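You operate a simulated robot arm through the tools that you are given. There is no shell and no other tool.

You run a simulated robot arm. Do the job below in one go: nothing can be reset, and whatever is moved stays where it is left.

Task
Press the glued grey strap shut and put it in the DONE tray.
Fine: press knob on MID; lay it across the die; slide the table out to load, in to press and out to unload; hold the lever down for three seconds or more; leave the other glued strap.
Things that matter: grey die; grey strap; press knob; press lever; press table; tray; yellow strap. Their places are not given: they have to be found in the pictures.

Only the result counts: the job must be done as asked and must still hold three seconds after the hand-in. Knocking over, shifting, dropping, spilling or breaking anything else fails it.

Robot
A 7-joint arm with a two-finger parallel gripper, fixed in place. Base frame: the origin is on the floor under the middle of its stand, x ahead of it, y to its left, z up. Readings come in cm, rad, newtons and seconds.
With the tool pointing down near the work surface it reaches from about 22 to 72 cm from the base axis. Its first joint turns from -2.007 to 2.007 rad. Payload 3.91 kg.
Tool frame: the origin (TCP) lies between the finger pads and is the grasp point; the fingertips stand 3 cm ahead of it; z points along the fingers, y is the line along which they close. Largest opening 11 cm; finger width 2, thickness 1; the body of the gripper, 4.8 by 11.2 cm, starts 5.5 cm behind the TCP.
Orientation is that of the tool frame in the base frame, as a unit quaternion [x, y, z, w]. With the fingers straight down and closing along the base's y, the tool's x points along the base's -x, its y along +y and its z along -z.

Tools
- The arm moves only by the tool send_rows. Its argument "plan" is a list of rows, each an object of numbers (a shift or turn left out is 0, a gripper value left out holds the last): "tx", "ty", "tz": the shift along the tool's x, y, z in cm; "rx", "ry", "rz": the turn, a rotation vector about the tool's x, y, z in rad; "grip": the opening in per cent of the stroke, from 0 (shut) to 100 (fully open). In form: [{"tx": .., "ty": .., "tz": .., "rx": .., "ry": .., "rz": .., "grip": ..}, ...]. A call has 1 to 20 rows; each row is the pose to reach, as a shift and turn from the pose commanded when the call began, along the tool's axes at that moment. A row lasts 0.2 s, in which the tool goes at most 5 cm and 0.15 rad; a call with a longer step from one row to the next is refused whole, and so is a gripper value outside its range. A pose out of reach is approached as far as the arm can. The call stops where the force on the tool passes 90 N (or 10 N more than at its start, if that is more) or the arm is blocked; 0.2 s more then pass. The fingers move at their own pace (about 10.8 cm/s each) and stop on an object; they squeeze with about 24 N. The grip force told is the motor's: it shows also when the fingers shut on nothing. Time passes only in rows, and 0.2 s behind the last, so rows that repeat a pose let the fingers close. It gives the time, the measured TCP pose, the force on the tool (base axes), the opening and the grip force at its end, in the units of the frame above (readings bear some noise), with the torque about the TCP (base axes, N m) and any sound that the robot's microphone picked up.
- Cameras (640 x 400 px; columns grow to the right, rows downward): "scene" is fixed at [4.94, -49.74, 134.1]; the picture's right is [0.62, -0.78, 0.00], its down [-0.45, -0.36, -0.82] and it looks along [0.64, 0.51, -0.57] (base axes); focal length 214 px, centre (320, 200). "wrist" rides on the gripper at [7.2, 1.7, -10.3] in the tool frame; the picture's right is [-0.23, 0.97, 0.00], its down [-0.76, -0.18, -0.62] and it looks along [-0.61, -0.14, 0.78] (tool axes); focal length 222 px, centre (320, 200).
- get_image(camera): a new picture of that camera. The clock stands still meanwhile.
- move_column(by): slides the trunk up (or, below 0, down) by that many cm; the arm rides with it, the base frame stays. It gives what a move gives, with no picture.
- locate(camera, pixels): for up to 12 pixels [column, row] of the newest picture of that camera ("zoom" is the newest enlarged one), the place [x, y, z] in the base frame of the surface seen there, good to about 0.3 cm. The clock stands still meanwhile.
- inspect(camera, box): a new picture of the part [left, top, right, bottom] of that camera's present view, enlarged. The clock stands still meanwhile.
- close_job(): hands the job in; it is judged then, once.

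Unless the task says otherwise, let go and move clear before handing in.

The tools are called after "Emit:" as a command line: name --argument value ..., lists and objects as JSON in quotes. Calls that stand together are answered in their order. send_rows: Moves the arm, as the interface text tells. Its arguments: {"type":"object","properties":{"plan":{"type":"array","items":{"type":"object","properties":{"tx":{"type":"number"},"ty":{"type":"number"},"tz":{"type":"number"},"rx":{"type":"number"},"ry":{"type":"number"},"rz":{"type":"number"},"grip":{"type":"number"}}}}},"required":["plan"]} The other tools are called the same way: move_column (by) moves the trunk up or down; get_image (camera) takes a picture; locate (camera, pixels) gives the place of the surface under pixels of a picture; inspect (camera, box) takes an enlarged picture of a part of a camera's view; close_job () hands the job in.

At the start:

```text
time: 0.0
position: [52.85, 2.05, 135.74]
tcp_rot: [0.0, 1.0, 0.0, 0.0]
wrist_force: [0.5, -0.4, 0.1]
moment: [0.02, 0.05, 0.02]
finger_gap: 11.0
grip_force: 0.0
trunk travel left (down, up): [-82.5, 16.5]
```

scene: 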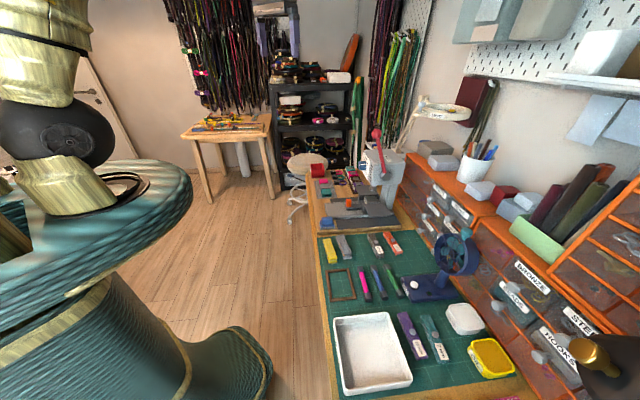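
wrist: 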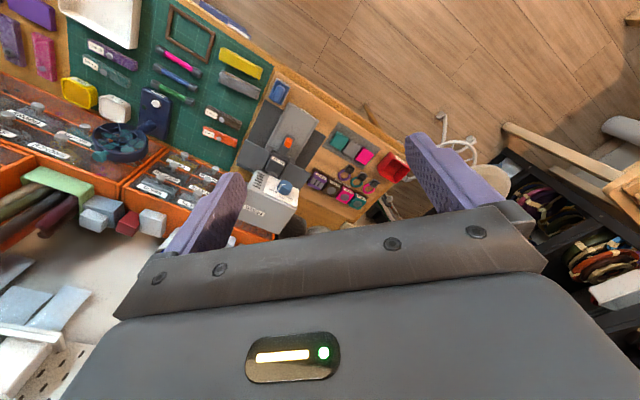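

The scene picture shows a workbench with a press near (380,170), straps near (330,250)–(390,240), and a white tray at (370,350). I'll zoom into these areas first.

Emit:
inspect --camera "scene" --box '[300, 110, 440, 230]'

Emit:
inspect --camera "scene" --box '[310, 220, 490, 400]'

Emit:
inspect --camera "wrist" --box '[60, 0, 420, 250]'

```text
3.33 times, centred on (370, 170) of scene
```

zoom: 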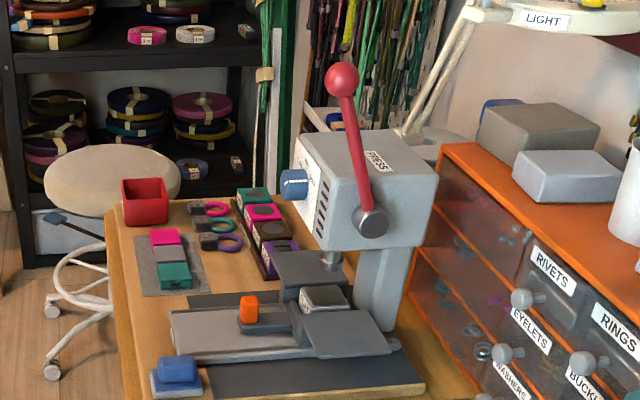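

```text
2.22 times, centred on (400, 310) of scene
```

zoom: 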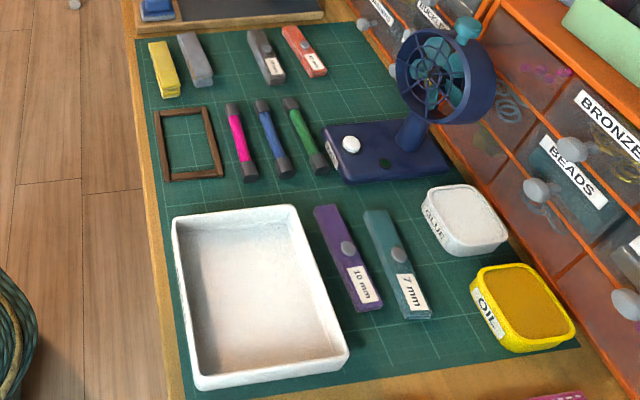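

```text
1.60 times, centred on (240, 125) of wrist
```

zoom: 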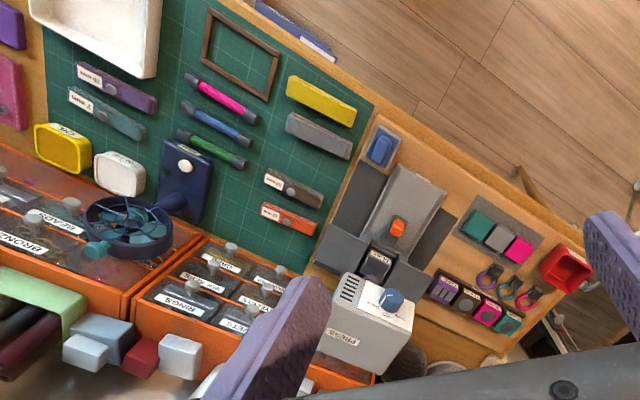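

The two glued straps appear to be the yellow (160,68) and grey (195,58) strips in the zoom. The press has a blue knob and a red lever, with a table carrying an orange handle. I'll measure positions.

Emit:
inspect --camera "scene" --box '[320, 120, 420, 230]'

Emit:
get_image --camera "scene"

Emit:
locate --camera "scene" --pixels '[[330, 251], [344, 246], [376, 131], [388, 175], [362, 165], [352, 204], [364, 216], [368, 199], [390, 207], [371, 352], [340, 222], [345, 290]]'

```text
3.64 times, centred on (370, 175) of scene
```

zoom: 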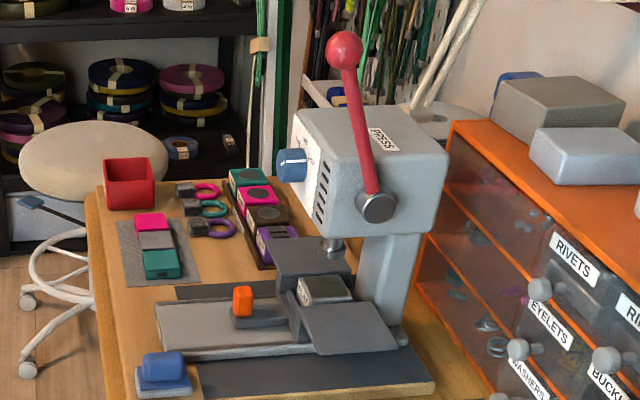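

```text
taken
```

scene: 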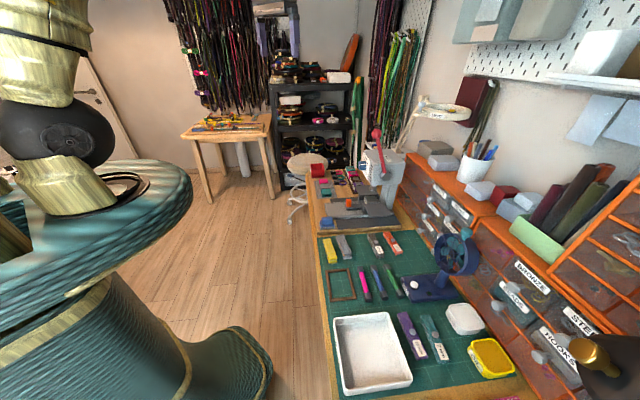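

```text
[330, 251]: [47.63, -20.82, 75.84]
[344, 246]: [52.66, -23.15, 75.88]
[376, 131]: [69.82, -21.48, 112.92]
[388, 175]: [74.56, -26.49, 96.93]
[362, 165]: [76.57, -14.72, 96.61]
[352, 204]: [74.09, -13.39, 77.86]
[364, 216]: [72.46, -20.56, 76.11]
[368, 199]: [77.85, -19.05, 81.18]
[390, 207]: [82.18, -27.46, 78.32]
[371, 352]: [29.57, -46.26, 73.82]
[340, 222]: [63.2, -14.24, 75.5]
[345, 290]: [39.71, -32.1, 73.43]
```

Bench top is near z≈73.5 and the press stands around (77,-20). I'll measure press points in detail on the zoomed picture.

Emit:
inspect --camera "scene" --box '[340, 120, 410, 165]'

Emit:
inspect --camera "scene" --box '[325, 180, 405, 230]'

Emit:
locate --camera "zoom" --pixels '[[60, 100], [200, 200], [300, 200], [240, 160], [290, 120], [400, 200], [380, 100], [500, 200], [100, 300], [300, 300], [450, 250], [320, 250]]'

```text
8.89 times, centred on (375, 142) of scene
```

zoom: 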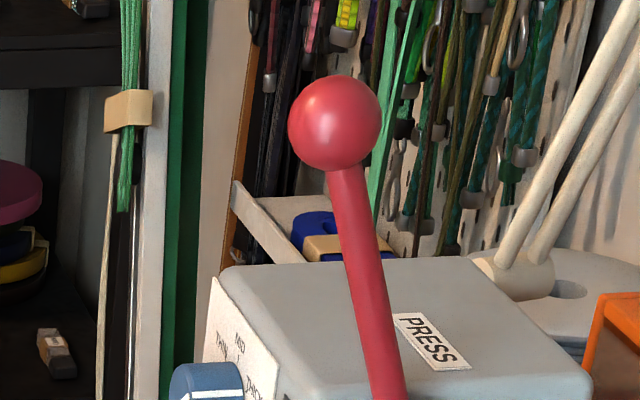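

```text
8.00 times, centred on (365, 205) of scene
```

zoom: 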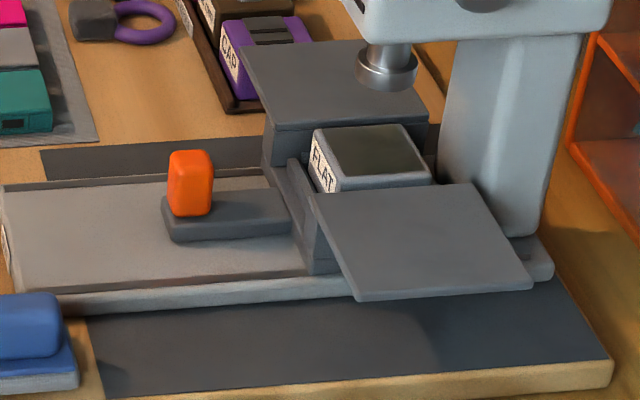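

```text
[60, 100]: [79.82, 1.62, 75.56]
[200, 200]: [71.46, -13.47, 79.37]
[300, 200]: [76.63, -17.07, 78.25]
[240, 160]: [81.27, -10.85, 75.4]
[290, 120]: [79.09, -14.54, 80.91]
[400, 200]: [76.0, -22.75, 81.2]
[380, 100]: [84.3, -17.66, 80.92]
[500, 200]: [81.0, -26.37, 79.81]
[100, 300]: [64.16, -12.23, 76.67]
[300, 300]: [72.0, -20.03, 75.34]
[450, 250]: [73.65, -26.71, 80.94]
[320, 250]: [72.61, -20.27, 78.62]
```

The die on the press table reads "FLAT" with a grey body; the knob has THIN/MID/THICK labels. I'll look closer at the knob plate and the rack of dies.

Emit:
inspect --camera "scene" --box '[350, 148, 382, 168]'

Emit:
locate --camera "zoom" --pixels '[[320, 200], [200, 200], [260, 200], [400, 100], [400, 300], [450, 200], [500, 100], [500, 300], [300, 240], [240, 240], [330, 160], [250, 160]]'

Emit:
inspect --camera "scene" --box '[310, 160, 400, 216]'

Emit:
inspect --camera "scene" --box '[315, 225, 415, 287]'

Emit:
inspect --camera "scene" --box '[325, 300, 455, 400]'

Emit:
inspect --camera "wrist" --box '[220, 70, 400, 240]'

```text
16.00 times, centred on (366, 158) of scene
```

zoom: 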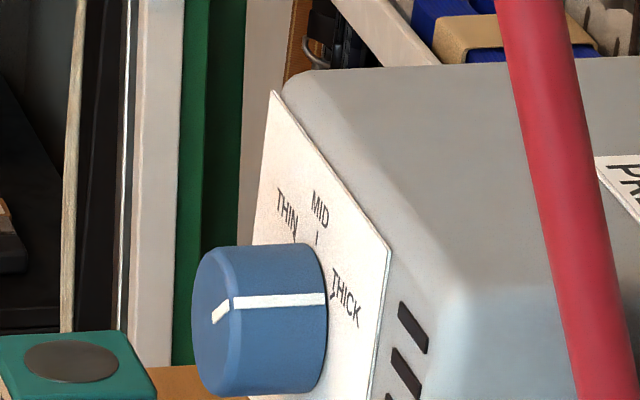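

```text
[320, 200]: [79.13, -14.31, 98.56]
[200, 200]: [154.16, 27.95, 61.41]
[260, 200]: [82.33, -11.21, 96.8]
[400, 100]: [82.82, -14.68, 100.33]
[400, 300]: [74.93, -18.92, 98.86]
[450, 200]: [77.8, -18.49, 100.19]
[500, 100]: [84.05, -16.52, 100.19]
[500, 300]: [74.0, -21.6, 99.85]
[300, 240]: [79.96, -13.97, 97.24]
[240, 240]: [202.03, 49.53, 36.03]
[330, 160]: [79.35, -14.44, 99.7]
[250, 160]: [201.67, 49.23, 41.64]
```

```text
7.11 times, centred on (355, 188) of scene
```

zoom: 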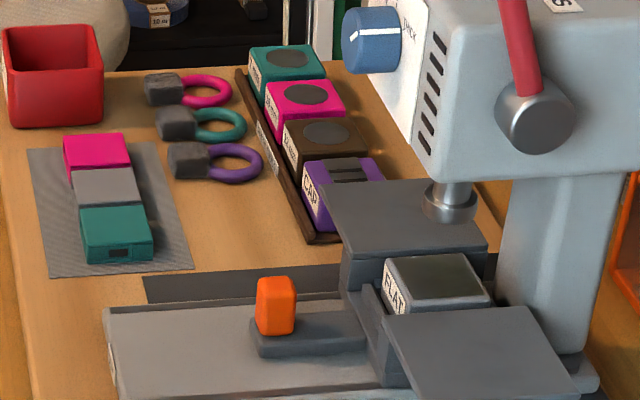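

```text
6.40 times, centred on (365, 256) of scene
```

zoom: 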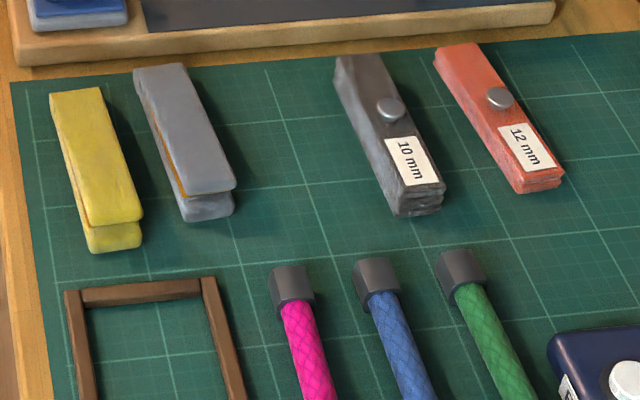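

```text
4.00 times, centred on (390, 350) of scene
```

zoom: 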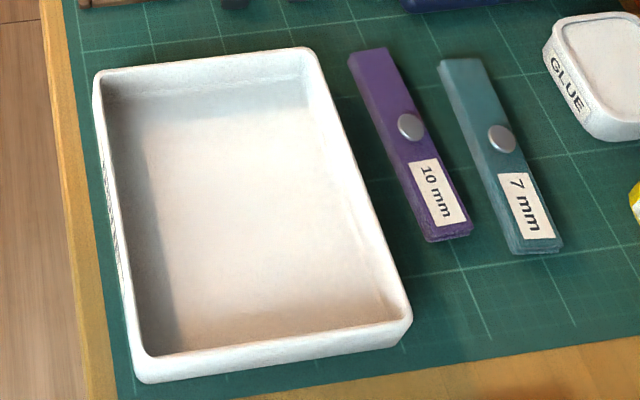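

```text
2.35 times, centred on (310, 155) of wrist
```

zoom: 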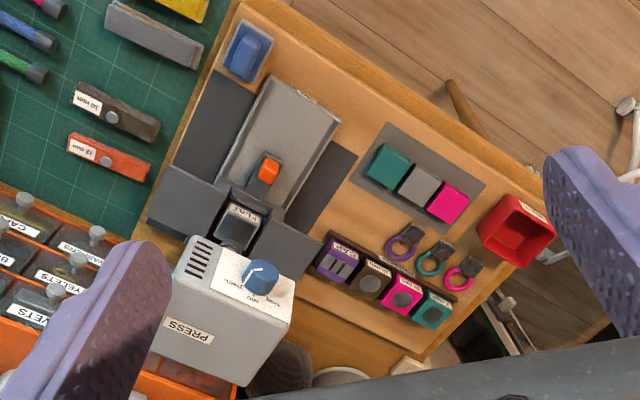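

The strap, die, wings and knob are visible. The knob's white line points to THICK. Next I'll measure the strap ends, press table edges, die corners, tray corners and the knob precisely.

Emit:
inspect --camera "scene" --box '[315, 225, 415, 287]'

Emit:
locate --camera "zoom" --pixels '[[136, 75], [182, 68], [230, 182], [184, 194], [160, 72], [207, 186], [180, 130], [52, 98], [98, 90], [140, 212], [95, 224], [250, 240]]'

Emit:
inspect --camera "scene" --box '[325, 180, 405, 230]'

Emit:
locate --camera "zoom" --pixels '[[320, 130], [405, 128], [430, 178], [338, 190], [370, 150], [190, 160], [190, 190], [245, 48], [365, 45], [428, 120], [275, 125], [350, 90]]'

Emit:
locate --camera "zoom" --pixels '[[318, 198], [470, 188], [530, 285], [360, 295], [10, 200], [15, 280], [60, 305], [340, 285], [270, 175], [170, 200], [220, 230], [390, 70]]'

Emit:
inspect --camera "scene" --box '[325, 300, 455, 400]'

Emit:
locate --camera "zoom" --pixels '[[100, 75], [310, 52], [405, 315], [140, 370], [250, 200], [130, 120], [300, 90], [360, 300], [160, 340], [200, 260], [320, 220], [220, 130]]'

```text
6.40 times, centred on (365, 256) of scene
```

zoom: 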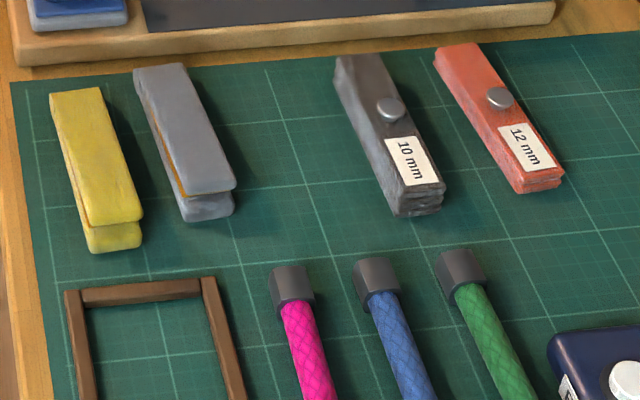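

```text
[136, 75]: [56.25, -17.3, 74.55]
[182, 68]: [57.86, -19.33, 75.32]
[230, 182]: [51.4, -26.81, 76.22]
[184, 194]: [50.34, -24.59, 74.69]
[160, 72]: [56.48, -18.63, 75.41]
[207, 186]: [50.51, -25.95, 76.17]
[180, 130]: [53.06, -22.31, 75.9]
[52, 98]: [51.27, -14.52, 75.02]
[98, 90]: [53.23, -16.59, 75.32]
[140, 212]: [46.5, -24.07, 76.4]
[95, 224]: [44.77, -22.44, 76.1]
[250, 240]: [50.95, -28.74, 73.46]
```

```text
8.00 times, centred on (365, 205) of scene
```

zoom: 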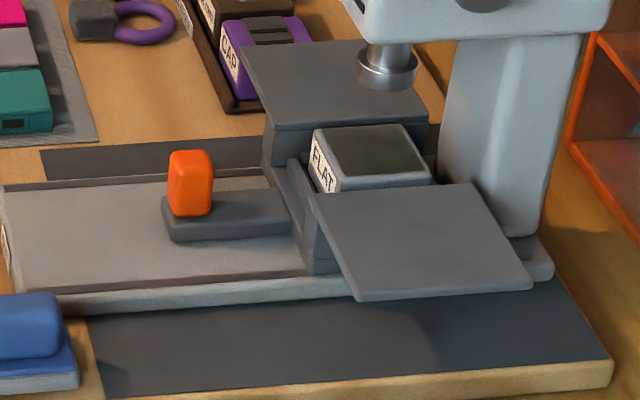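

```text
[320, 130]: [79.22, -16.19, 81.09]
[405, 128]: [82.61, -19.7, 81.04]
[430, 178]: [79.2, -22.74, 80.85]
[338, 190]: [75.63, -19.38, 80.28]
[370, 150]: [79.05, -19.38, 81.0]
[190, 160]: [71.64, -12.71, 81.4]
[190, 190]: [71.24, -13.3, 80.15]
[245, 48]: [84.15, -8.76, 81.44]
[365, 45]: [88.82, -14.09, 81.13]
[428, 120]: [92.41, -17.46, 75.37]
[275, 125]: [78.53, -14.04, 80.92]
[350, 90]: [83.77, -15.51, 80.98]
```

```text
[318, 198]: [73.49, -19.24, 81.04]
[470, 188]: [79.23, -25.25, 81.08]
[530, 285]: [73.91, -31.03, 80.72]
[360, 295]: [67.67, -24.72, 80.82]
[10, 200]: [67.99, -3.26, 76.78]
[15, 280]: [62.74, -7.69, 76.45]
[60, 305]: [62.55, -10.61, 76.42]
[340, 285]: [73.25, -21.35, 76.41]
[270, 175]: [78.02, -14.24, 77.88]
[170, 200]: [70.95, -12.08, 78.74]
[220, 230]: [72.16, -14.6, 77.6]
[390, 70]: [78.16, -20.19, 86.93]
```

```text
4.00 times, centred on (390, 350) of scene
```

zoom: 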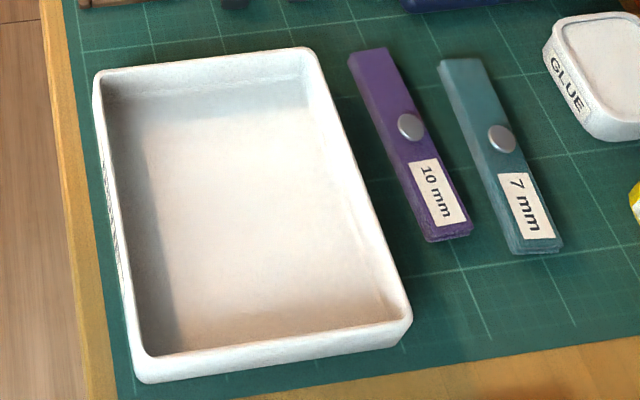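

```text
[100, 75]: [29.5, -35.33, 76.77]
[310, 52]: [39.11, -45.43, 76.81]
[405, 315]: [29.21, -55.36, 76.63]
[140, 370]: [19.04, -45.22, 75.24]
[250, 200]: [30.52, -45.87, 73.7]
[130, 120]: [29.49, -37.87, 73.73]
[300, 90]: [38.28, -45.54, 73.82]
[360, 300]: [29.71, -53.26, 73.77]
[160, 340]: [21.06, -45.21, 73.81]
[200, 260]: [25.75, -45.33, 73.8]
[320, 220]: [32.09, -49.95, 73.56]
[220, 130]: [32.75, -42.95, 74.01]
```

The press axes run about -45° from base x. Its "in" direction u≈(0.71,-0.71), the die is at about u=69.8, v=42.2, and the knob points to THICK. I'll yaw the tool -45° and lower the trunk, clear of the bench, to get a closer look.

Emit:
send_rows --plan '[{"rz": 0.131}, {"rz": 0.262}, {"rz": 0.393}, {"rz": 0.524}, {"rz": 0.655}, {"rz": 0.785}, {"rz": 0.785}]'

Emit:
move_column --by -25

Emit:
get_image --camera "wrist"

Emit:
get_image --camera "scene"

```text
time: 1.6
position: [52.88, 2.11, 135.71]
tcp_rot: [0.384, 0.923, 0.0, 0.0]
wrist_force: [-0.4, -0.6, 0.1]
moment: [0.01, -0.03, 0.01]
finger_gap: 10.98
grip_force: 0.1
trunk travel left (down, up): [-82.5, 16.5]
```

```text
time: 4.2
position: [52.87, 2.02, 110.73]
tcp_rot: [0.382, 0.924, 0.0, 0.0]
wrist_force: [0.5, 0.7, 0.7]
moment: [0.02, -0.03, -0.04]
finger_gap: 10.98
grip_force: 0.0
trunk travel left (down, up): [-57.5, 41.5]
```

```text
taken
```

wrist: 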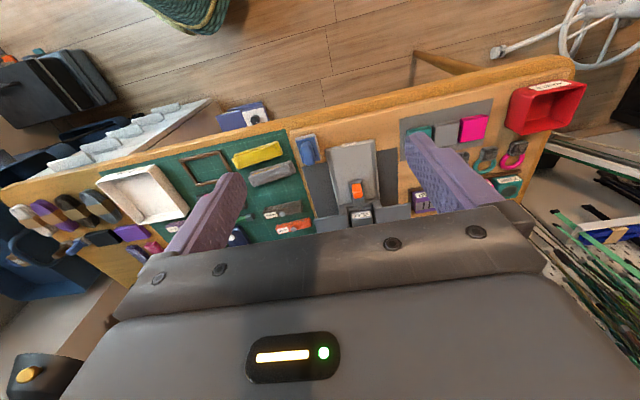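

```text
taken
```

scene: 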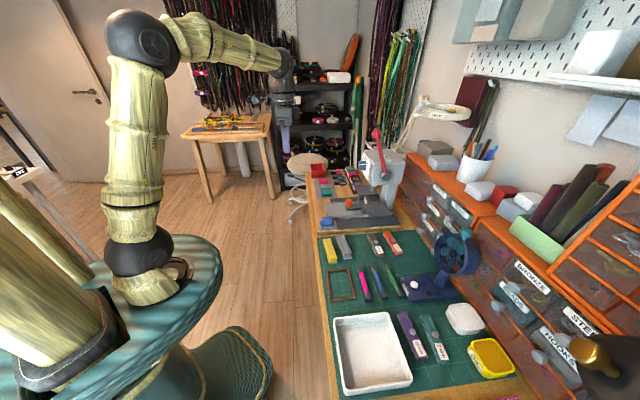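

The red bin at (548,100) has a label as well, so I'll read both the red bin and the white tray labels to identify the DONE tray.

Emit:
inspect --camera "wrist" --box '[490, 60, 600, 140]'

Emit:
inspect --camera "wrist" --box '[80, 120, 240, 260]'

Emit:
inspect --camera "wrist" --box '[290, 120, 430, 235]'

Emit:
inspect --camera "scene" --box '[325, 310, 375, 400]'

```text
5.00 times, centred on (545, 100) of wrist
```

zoom: 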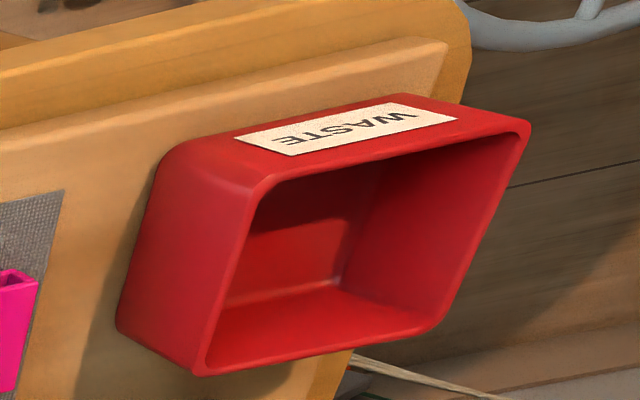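

```text
2.86 times, centred on (160, 190) of wrist
```

zoom: 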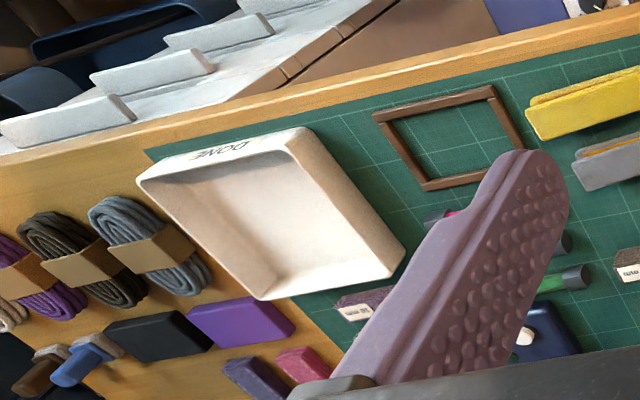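

```text
3.48 times, centred on (360, 178) of wrist
```

zoom: 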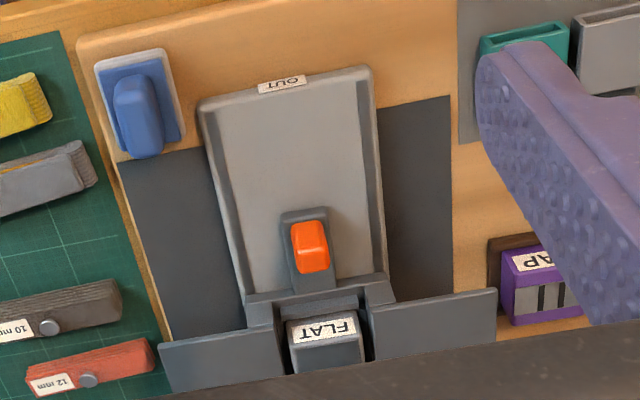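

```text
4.44 times, centred on (350, 355) of scene
```

zoom: 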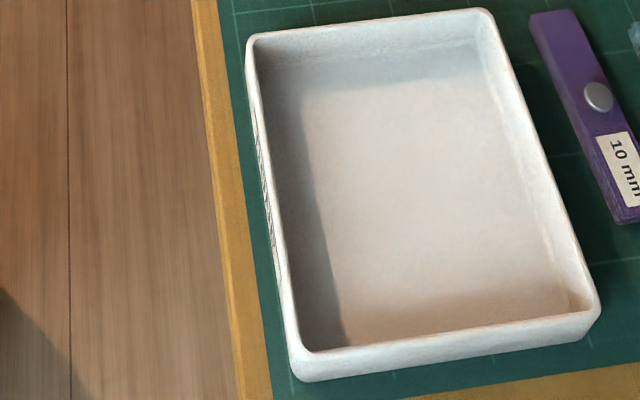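

The white tray reads DONE and the grey FLAT die is already on the table. The track's front end is marked OUT. I'll measure the orange handle and the strap from this closer view.

Emit:
locate --camera "wrist" --pixels '[[357, 190], [352, 186], [361, 197], [344, 222], [361, 213], [372, 145], [335, 150], [258, 173], [290, 163], [272, 175], [310, 150], [400, 215]]'

Emit:
inspect --camera "wrist" --box '[325, 165, 395, 235]'

Emit:
locate --camera "zoom" --pixels '[[285, 120], [325, 120], [285, 160], [330, 170], [305, 150], [260, 90], [330, 90], [250, 290], [360, 330], [250, 330], [420, 260], [170, 300]]'

Emit:
inspect --camera "wrist" --box '[225, 135, 305, 195]'

Emit:
locate --camera "zoom" --pixels '[[200, 330], [500, 220], [520, 240], [560, 250], [350, 280], [350, 250], [350, 320], [200, 300], [500, 250], [230, 380], [100, 200], [300, 150]]'

```text
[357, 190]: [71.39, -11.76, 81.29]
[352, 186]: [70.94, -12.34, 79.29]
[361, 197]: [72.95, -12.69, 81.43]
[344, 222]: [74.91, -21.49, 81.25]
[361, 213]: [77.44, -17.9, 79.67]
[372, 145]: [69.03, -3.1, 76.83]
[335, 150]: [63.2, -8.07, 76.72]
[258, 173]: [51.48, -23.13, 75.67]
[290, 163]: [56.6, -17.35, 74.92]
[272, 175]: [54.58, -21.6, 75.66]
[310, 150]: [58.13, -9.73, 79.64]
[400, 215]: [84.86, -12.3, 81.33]
```

```text
5.71 times, centred on (360, 200) of wrist
```

zoom: 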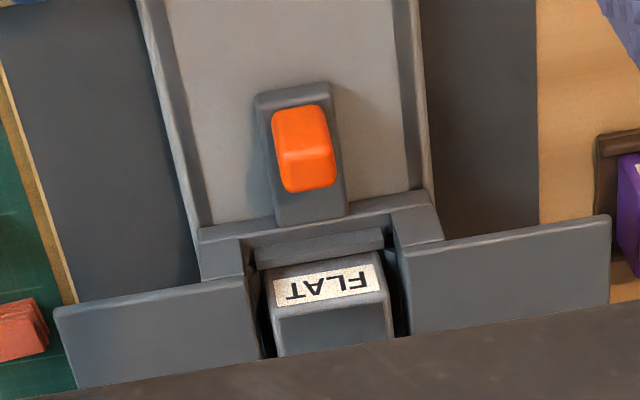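

```text
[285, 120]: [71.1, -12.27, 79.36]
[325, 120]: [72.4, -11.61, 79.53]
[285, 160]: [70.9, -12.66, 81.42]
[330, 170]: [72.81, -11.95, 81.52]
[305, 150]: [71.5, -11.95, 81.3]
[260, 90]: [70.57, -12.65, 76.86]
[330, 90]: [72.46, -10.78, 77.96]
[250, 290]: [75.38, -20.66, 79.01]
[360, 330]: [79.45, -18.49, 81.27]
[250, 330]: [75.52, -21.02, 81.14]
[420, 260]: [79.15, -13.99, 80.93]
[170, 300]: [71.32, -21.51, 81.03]
```

```text
6.67 times, centred on (265, 165) of wrist
```

zoom: 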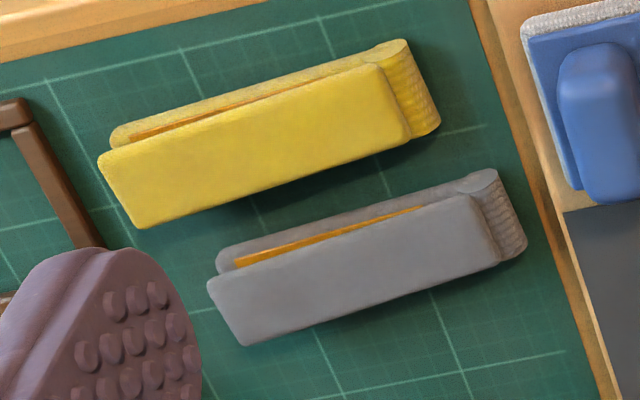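

```text
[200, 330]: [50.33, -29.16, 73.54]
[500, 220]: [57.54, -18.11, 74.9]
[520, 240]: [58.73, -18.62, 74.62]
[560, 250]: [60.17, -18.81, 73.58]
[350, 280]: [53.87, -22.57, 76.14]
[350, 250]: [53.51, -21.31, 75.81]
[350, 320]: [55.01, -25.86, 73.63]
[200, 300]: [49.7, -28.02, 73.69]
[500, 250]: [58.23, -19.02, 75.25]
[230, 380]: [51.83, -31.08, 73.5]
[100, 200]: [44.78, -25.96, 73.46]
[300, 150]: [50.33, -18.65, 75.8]
```

Handle, strap and tray are measured. I'll start with the knob by pitching the tool to horizontal along the press "in" direction while moving in front of the panel.

Emit:
send_rows --plan '[{"tx": -1, "ry": -0.14}, {"tx": -2, "ry": -0.28}, {"tx": -3, "ry": -0.42}, {"tx": -4, "ry": -0.56}, {"tx": -5, "ry": -0.7}, {"tx": -6, "ry": -0.84}, {"tx": -7, "ry": -0.98}, {"tx": -8, "ry": -1.12}, {"tx": -9, "ry": -1.26}, {"tx": -10, "ry": -1.4}, {"tx": -10, "ry": -1.54}, {"tx": -10, "ry": -1.571}, {"tx": -10, "ry": -1.571}]'

Emit:
get_image --camera "scene"

Emit:
get_image --camera "wrist"

```text
time: 7.0
position: [60.01, -5.14, 110.76]
tcp_rot: [0.27, 0.653, -0.27, 0.654]
wrist_force: [-0.7, 0.3, 1.0]
moment: [0.02, 0.01, 0.03]
finger_gap: 11.01
grip_force: 0.0
trunk travel left (down, up): [-57.5, 41.5]
```

```text
taken
```

scene: 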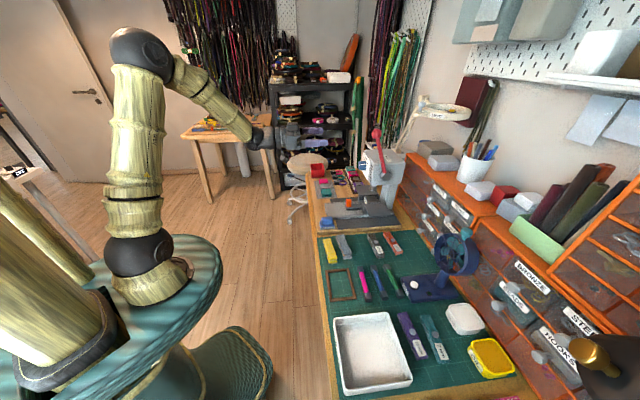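

```text
taken
```

wrist: 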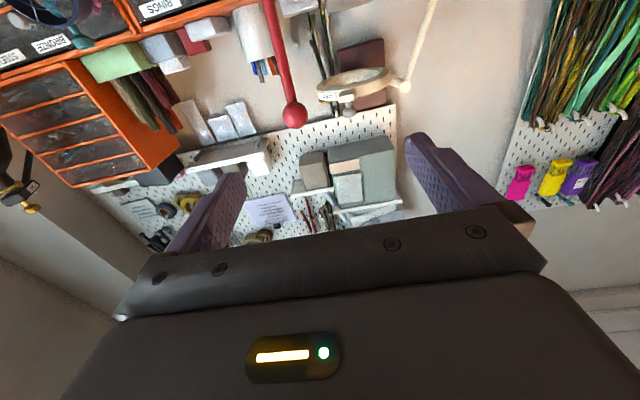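

The tool is now horizontal and the lever ball is visible at (295,113), image upside down. I'll lower the trunk so the gripper faces the knob, then look.

Emit:
move_column --by -14

Emit:
get_image --camera "wrist"

Emit:
inspect --camera "wrist" --box '[240, 20, 420, 140]'

```text
time: 8.7
position: [59.95, -5.04, 96.82]
tcp_rot: [0.27, 0.654, -0.271, 0.653]
wrist_force: [-0.1, 0.4, 0.3]
moment: [0.0, -0.03, -0.02]
finger_gap: 11.01
grip_force: 0.1
trunk travel left (down, up): [-43.5, 55.5]
```

```text
taken
```

wrist: 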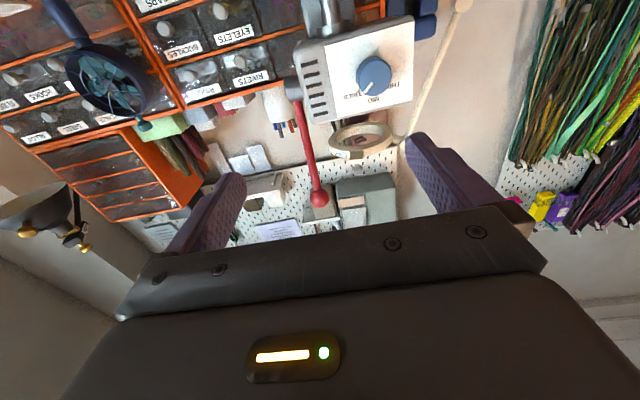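

```text
3.33 times, centred on (330, 80) of wrist
```

zoom: 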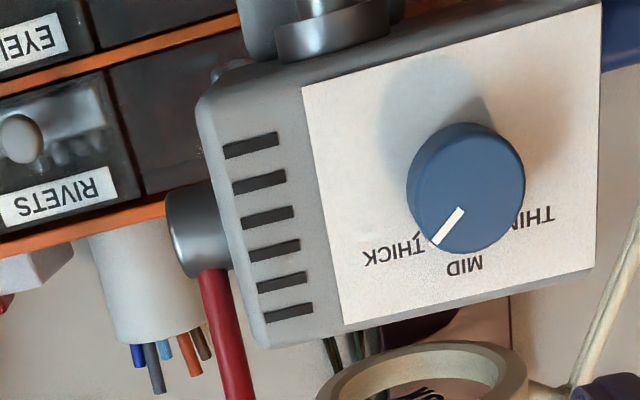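

The knob's pointer is on THICK, upside-down view, with MID at the panel's top. I'll measure the knob's centre, rim and the label positions.

Emit:
locate --camera "zoom" --pixels '[[466, 187], [435, 243], [460, 210], [415, 170], [520, 190], [468, 128], [460, 250], [415, 237], [465, 265], [545, 215], [385, 252], [330, 100]]'

Emit:
locate --camera "zoom" --pixels '[[580, 30], [310, 92], [345, 315], [590, 260], [200, 230], [220, 300], [295, 40], [320, 10], [525, 150], [400, 200], [500, 240], [440, 240]]'

Emit:
inspect --camera "wrist" --box '[330, 30, 420, 110]'

```text
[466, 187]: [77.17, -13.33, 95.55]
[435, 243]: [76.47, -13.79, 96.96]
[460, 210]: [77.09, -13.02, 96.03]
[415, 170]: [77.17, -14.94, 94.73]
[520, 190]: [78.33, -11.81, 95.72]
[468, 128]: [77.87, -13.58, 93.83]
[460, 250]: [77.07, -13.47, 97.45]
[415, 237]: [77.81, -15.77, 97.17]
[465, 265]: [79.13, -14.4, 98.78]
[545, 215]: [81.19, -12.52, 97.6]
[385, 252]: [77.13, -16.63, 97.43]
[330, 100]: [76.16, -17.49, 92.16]
```

```text
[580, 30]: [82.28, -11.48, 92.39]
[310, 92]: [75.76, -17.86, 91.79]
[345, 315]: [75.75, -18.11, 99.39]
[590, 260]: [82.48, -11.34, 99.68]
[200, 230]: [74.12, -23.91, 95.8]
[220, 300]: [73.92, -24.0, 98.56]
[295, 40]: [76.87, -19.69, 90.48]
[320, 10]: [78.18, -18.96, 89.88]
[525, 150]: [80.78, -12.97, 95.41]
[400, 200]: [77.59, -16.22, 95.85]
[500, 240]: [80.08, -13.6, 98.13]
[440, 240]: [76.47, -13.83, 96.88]
```

```text
5.00 times, centred on (375, 70) of wrist
```

zoom: 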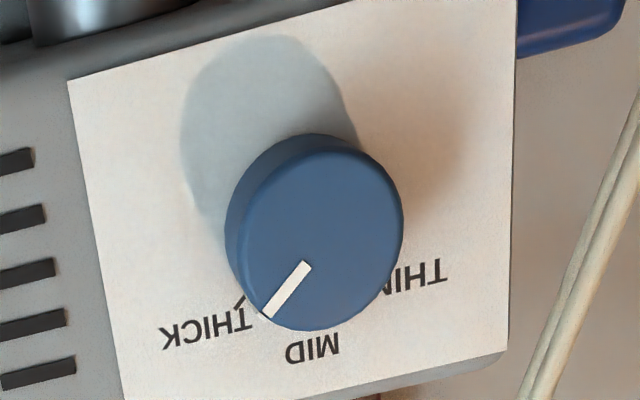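

The knob's axis is about v=45.3, z=95.6 with its face at u≈63.9, and the pointer sits about 50° from MID. I'll align the gripper with the knob axis, stay short of it, and recheck.

Emit:
send_rows --plan '[{"ty": 3.25, "tx": 0.6, "tz": 2, "grip": 55}, {"ty": 6.5, "tx": 1.2, "tz": 4, "grip": 55}, {"ty": 6.5, "tx": 1.2, "tz": 7, "grip": 55}, {"ty": 6.5, "tx": 1.2, "tz": 9, "grip": 55}, {"ty": 6.5, "tx": 1.2, "tz": 9, "grip": 55}]'

Emit:
get_image --camera "wrist"

Emit:
inspect --camera "wrist" --box '[240, 0, 400, 130]'

```text
time: 9.8
position: [70.95, -6.71, 95.47]
tcp_rot: [0.27, 0.653, -0.27, 0.654]
wrist_force: [0.7, -0.3, -0.1]
moment: [0.0, 0.0, -0.01]
finger_gap: 6.02
grip_force: 0.0
trunk travel left (down, up): [-43.5, 55.5]
```

```text
taken
```

wrist: 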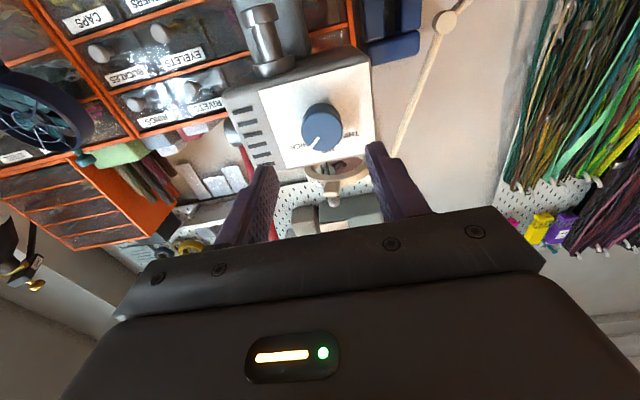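

```text
3.08 times, centred on (320, 65) of wrist
```

zoom: 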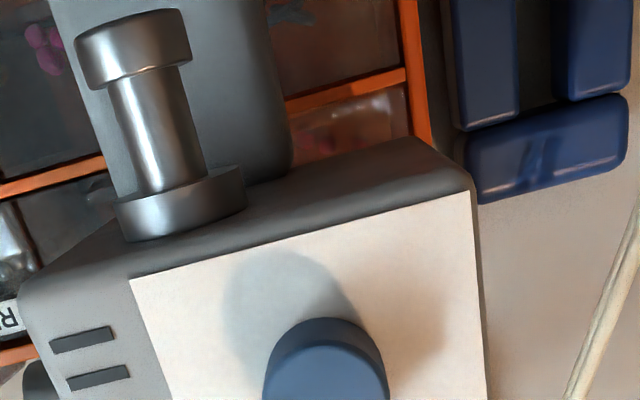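

The TCP is now at u=54.9, v=45.4, z=95.5, nearly on the knob's axis. I'll measure the knob more closely from here.

Emit:
inspect --camera "wrist" --box '[260, 70, 390, 180]'

Emit:
locate --camera "zoom" --pixels '[[325, 200], [280, 240], [400, 200], [320, 150], [320, 260], [250, 200], [240, 260], [440, 250], [150, 120], [200, 370], [500, 100], [520, 330]]'

```text
3.64 times, centred on (325, 125) of wrist
```

zoom: 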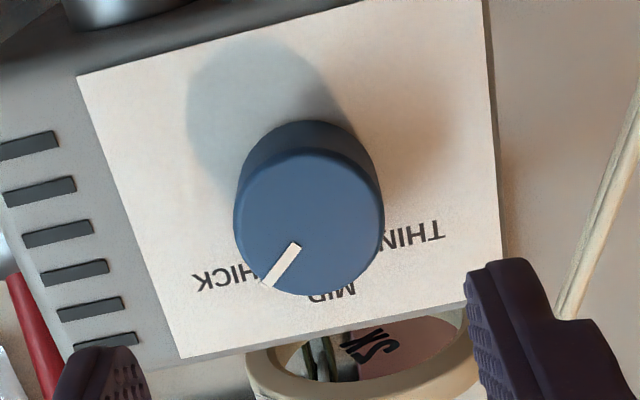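

```text
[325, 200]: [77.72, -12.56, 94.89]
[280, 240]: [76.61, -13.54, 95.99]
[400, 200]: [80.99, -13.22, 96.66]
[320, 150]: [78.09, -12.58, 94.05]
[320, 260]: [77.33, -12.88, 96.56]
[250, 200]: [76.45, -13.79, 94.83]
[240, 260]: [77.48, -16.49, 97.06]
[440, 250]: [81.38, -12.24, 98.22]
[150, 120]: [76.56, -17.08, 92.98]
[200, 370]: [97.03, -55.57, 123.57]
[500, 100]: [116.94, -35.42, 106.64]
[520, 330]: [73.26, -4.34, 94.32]
```

Knob axis refined to v≈45.5, z≈95.56, and the pointer is about 40–45° off MID. I'll advance 7.6 cm and close on the knob.

Emit:
send_rows --plan '[{"tz": 3, "ty": 0.1}, {"tz": 6, "ty": 0.1}, {"tz": 7.2, "ty": 0.1}, {"tz": 7.6, "ty": 0.1}, {"tz": 7.6, "ty": 0.1}]'

Emit:
get_image --camera "wrist"

```text
time: 11.1
position: [76.38, -12.07, 95.53]
tcp_rot: [0.269, 0.654, -0.269, 0.654]
wrist_force: [-0.6, 0.2, -0.5]
moment: [-0.02, 0.01, 0.01]
finger_gap: 6.03
grip_force: 0.1
trunk travel left (down, up): [-43.5, 55.5]
```

```text
taken
```

wrist: 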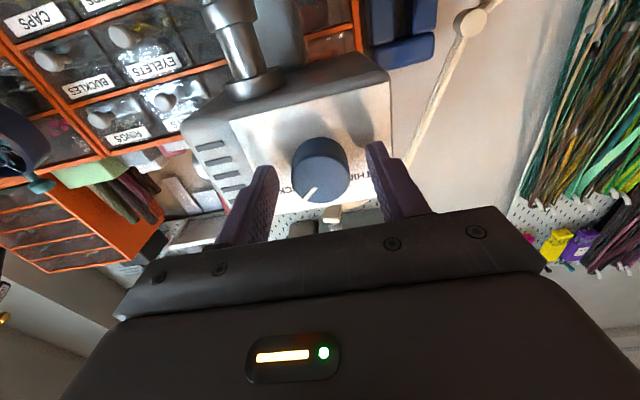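

The fingers straddle the knob at (320,170) with no contact. I'll close on it.

Emit:
send_rows --plan '[{"grip": 20}, {"grip": 0}, {"grip": 0}, {"grip": 0}]'

Emit:
get_image --camera "wrist"

```text
time: 12.1
position: [76.52, -12.13, 95.42]
tcp_rot: [0.271, 0.653, -0.271, 0.653]
wrist_force: [-1.4, 0.1, -1.1]
moment: [-0.03, 0.0, -0.48]
finger_gap: 3.74
grip_force: 44.9
trunk travel left (down, up): [-43.5, 55.5]
```

```text
taken
```

wrist: 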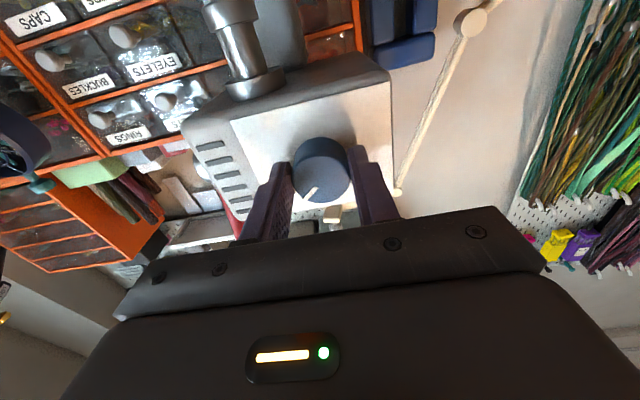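

The knob is gripped with a gap of 3.74 cm. I'll rotate it toward MID (negative about tool z) in small steps and listen for a click.

Emit:
send_rows --plan '[{"rz": -0.1}, {"rz": -0.2}, {"rz": -0.3}, {"rz": -0.4}, {"rz": -0.4}]'

Emit:
get_image --camera "wrist"

```text
time: 13.2
position: [76.47, -12.24, 95.34]
tcp_rot: [0.135, 0.695, -0.394, 0.586]
wrist_force: [-0.3, -5.9, -3.3]
moment: [-0.15, -0.14, -0.48]
finger_gap: 3.73
grip_force: 45.2
trunk travel left (down, up): [-43.5, 55.5]
```

```text
taken
```

wrist: 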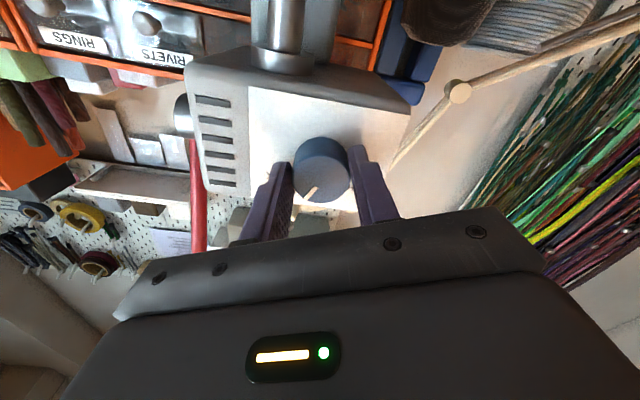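

The pointer follows the gripper, so the knob is turning. I'll continue, for about 0.75 rad total.

Emit:
send_rows --plan '[{"rz": -0.1}, {"rz": -0.2}, {"rz": -0.3}, {"rz": -0.35}, {"rz": -0.35}]'

Emit:
inspect --camera "wrist" --box '[240, 70, 420, 230]'

Emit:
inspect --camera "scene" --box '[345, 145, 385, 170]'

```text
time: 14.4
position: [76.28, -12.3, 95.56]
tcp_rot: [0.013, 0.707, -0.492, 0.508]
wrist_force: [-4.1, -7.8, -0.4]
moment: [0.5, 0.41, -0.09]
finger_gap: 3.74
grip_force: 44.3
trunk travel left (down, up): [-43.5, 55.5]
```

```text
2.50 times, centred on (330, 150) of wrist
```

zoom: 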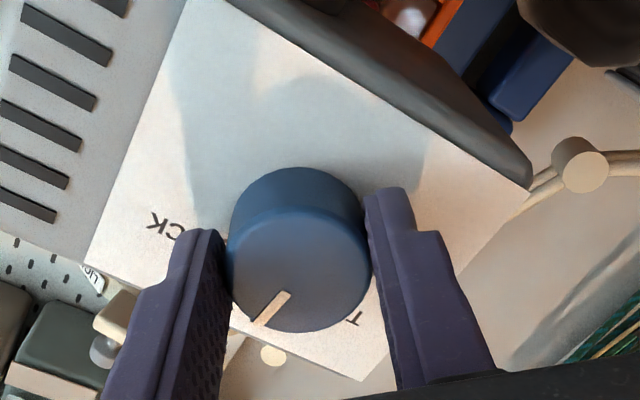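

```text
16.00 times, centred on (365, 158) of scene
```

zoom: 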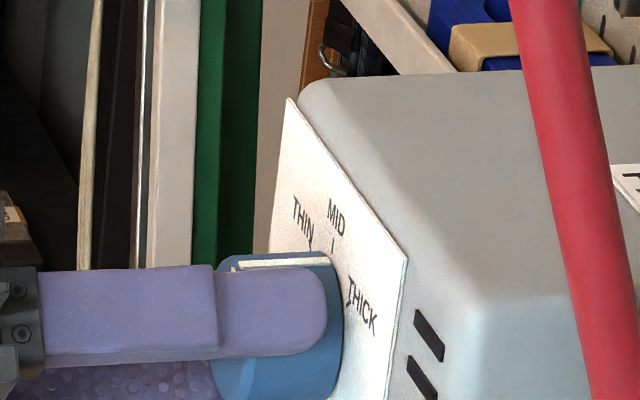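

By my calculation the pointer is within about 5–10° of MID. I'll zoom in tightly on the knob to fine-tune it.

Emit:
inspect --camera "wrist" --box '[285, 135, 355, 210]'

Emit:
inspect --camera "scene" --box '[355, 150, 375, 165]'

```text
5.33 times, centred on (320, 172) of wrist
```

zoom: 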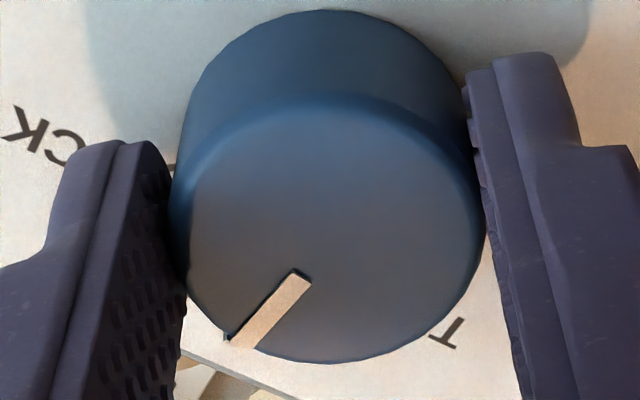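

```text
16.00 times, centred on (365, 158) of scene
```

zoom: 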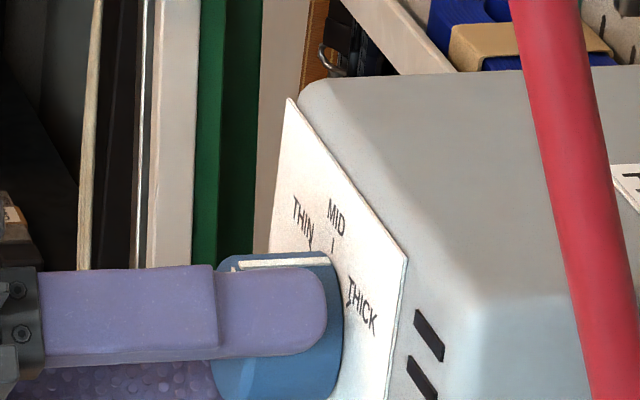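

My calculation leaves about 7–8° to go. I'll rotate a further -0.13 rad and then re-measure.

Emit:
send_rows --plan '[{"rz": -0.07}, {"rz": -0.13}, {"rz": -0.13}]'

Emit:
inspect --camera "wrist" --box '[285, 135, 355, 210]'

Emit:
inspect --camera "scene" --box '[355, 150, 375, 165]'

```text
time: 15.2
position: [76.41, -12.28, 95.58]
tcp_rot: [-0.033, 0.706, -0.523, 0.477]
wrist_force: [0.7, -12.7, 1.8]
moment: [0.12, 0.13, 0.32]
finger_gap: 3.76
grip_force: 44.8
trunk travel left (down, up): [-43.5, 55.5]
```

```text
5.33 times, centred on (320, 172) of wrist
```

zoom: 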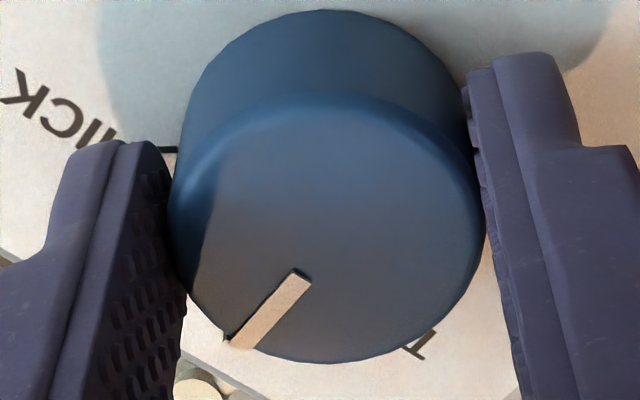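

```text
16.00 times, centred on (365, 158) of scene
```

zoom: 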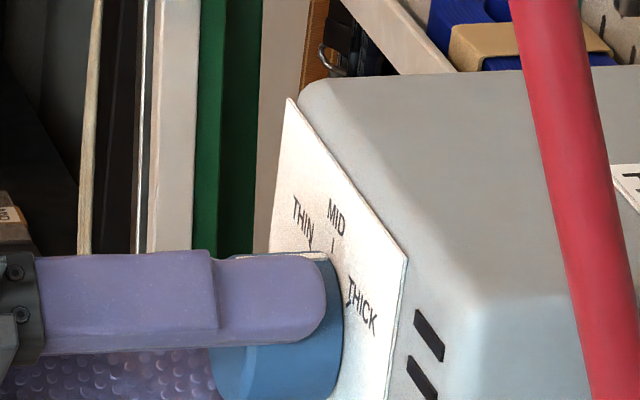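

I'll release the knob gently and back straight away to check the pointer against MID.

Emit:
send_rows --plan '[{"grip": 20}, {"grip": 55}, {"grip": 55}, {"grip": 55}, {"tz": -3}, {"tz": -6}, {"tz": -9}, {"tz": -9}]'

Emit:
inspect --camera "scene" --box '[355, 150, 375, 165]'

Emit:
get_image --camera "wrist"

Emit:
inspect --camera "wrist" --box '[260, 70, 390, 180]'

```text
time: 17.1
position: [69.81, -5.84, 95.57]
tcp_rot: [-0.033, 0.706, -0.523, 0.476]
wrist_force: [-0.2, 0.4, -0.4]
moment: [0.0, 0.0, 0.01]
finger_gap: 6.06
grip_force: 0.0
trunk travel left (down, up): [-43.5, 55.5]
```

```text
16.00 times, centred on (365, 158) of scene
```

zoom: 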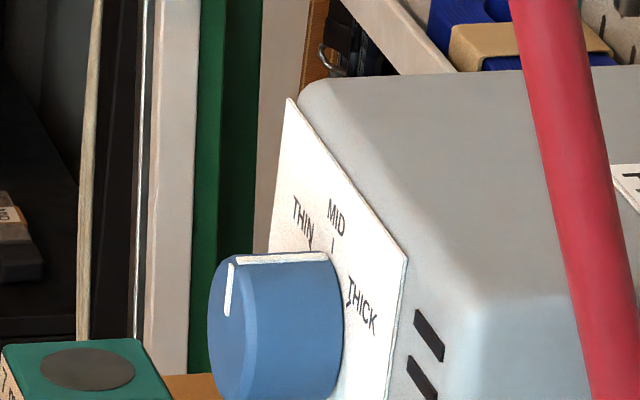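

```text
taken
```

wrist: 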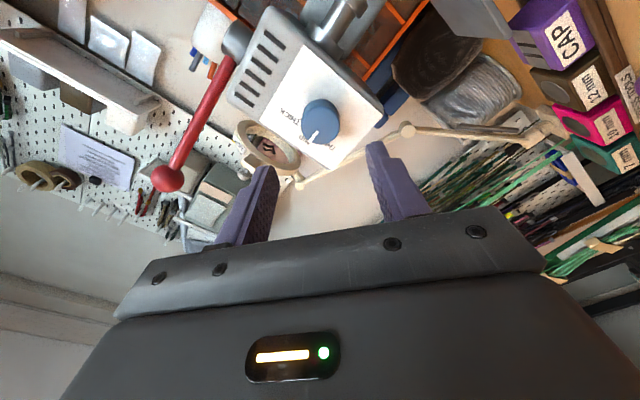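

```text
3.64 times, centred on (325, 125) of wrist
```

zoom: 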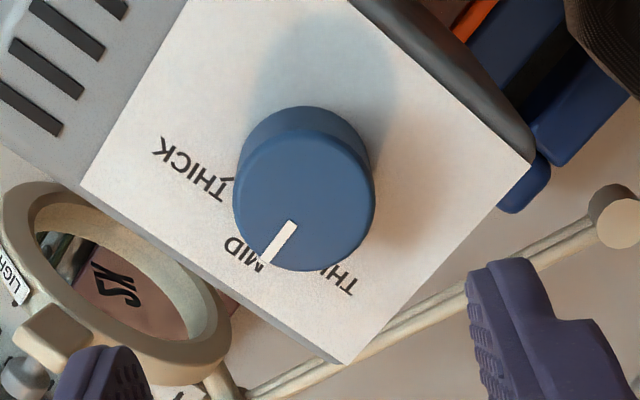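

The pointer now sits close to MID, at most a few degrees off by calculation. I'll roll the gripper back to its original roll for a cleaner view.

Emit:
send_rows --plan '[{"rz": 0.14}, {"rz": 0.28}, {"rz": 0.42}, {"rz": 0.56}, {"rz": 0.7}, {"rz": 0.8}, {"rz": 0.88}, {"rz": 0.88}]'

Emit:
get_image --camera "wrist"

Emit:
inspect --camera "wrist" --box '[265, 70, 385, 160]'

```text
time: 18.9
position: [69.97, -5.71, 95.51]
tcp_rot: [0.271, 0.653, -0.27, 0.654]
wrist_force: [-0.1, -0.1, 0.3]
moment: [0.03, -0.01, -0.03]
finger_gap: 6.03
grip_force: 0.0
trunk travel left (down, up): [-43.5, 55.5]
```

```text
taken
```

wrist: 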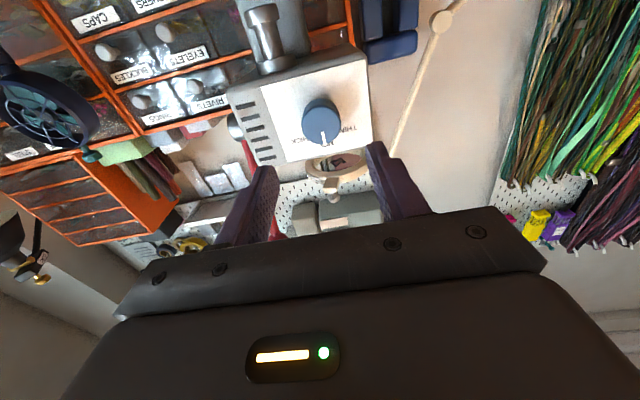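

```text
4.44 times, centred on (325, 115) of wrist
```

zoom: 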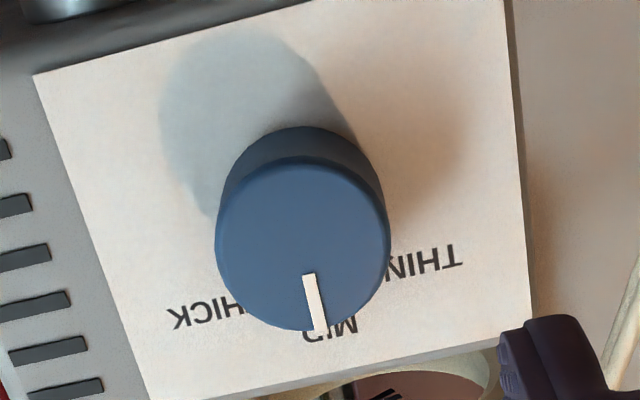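

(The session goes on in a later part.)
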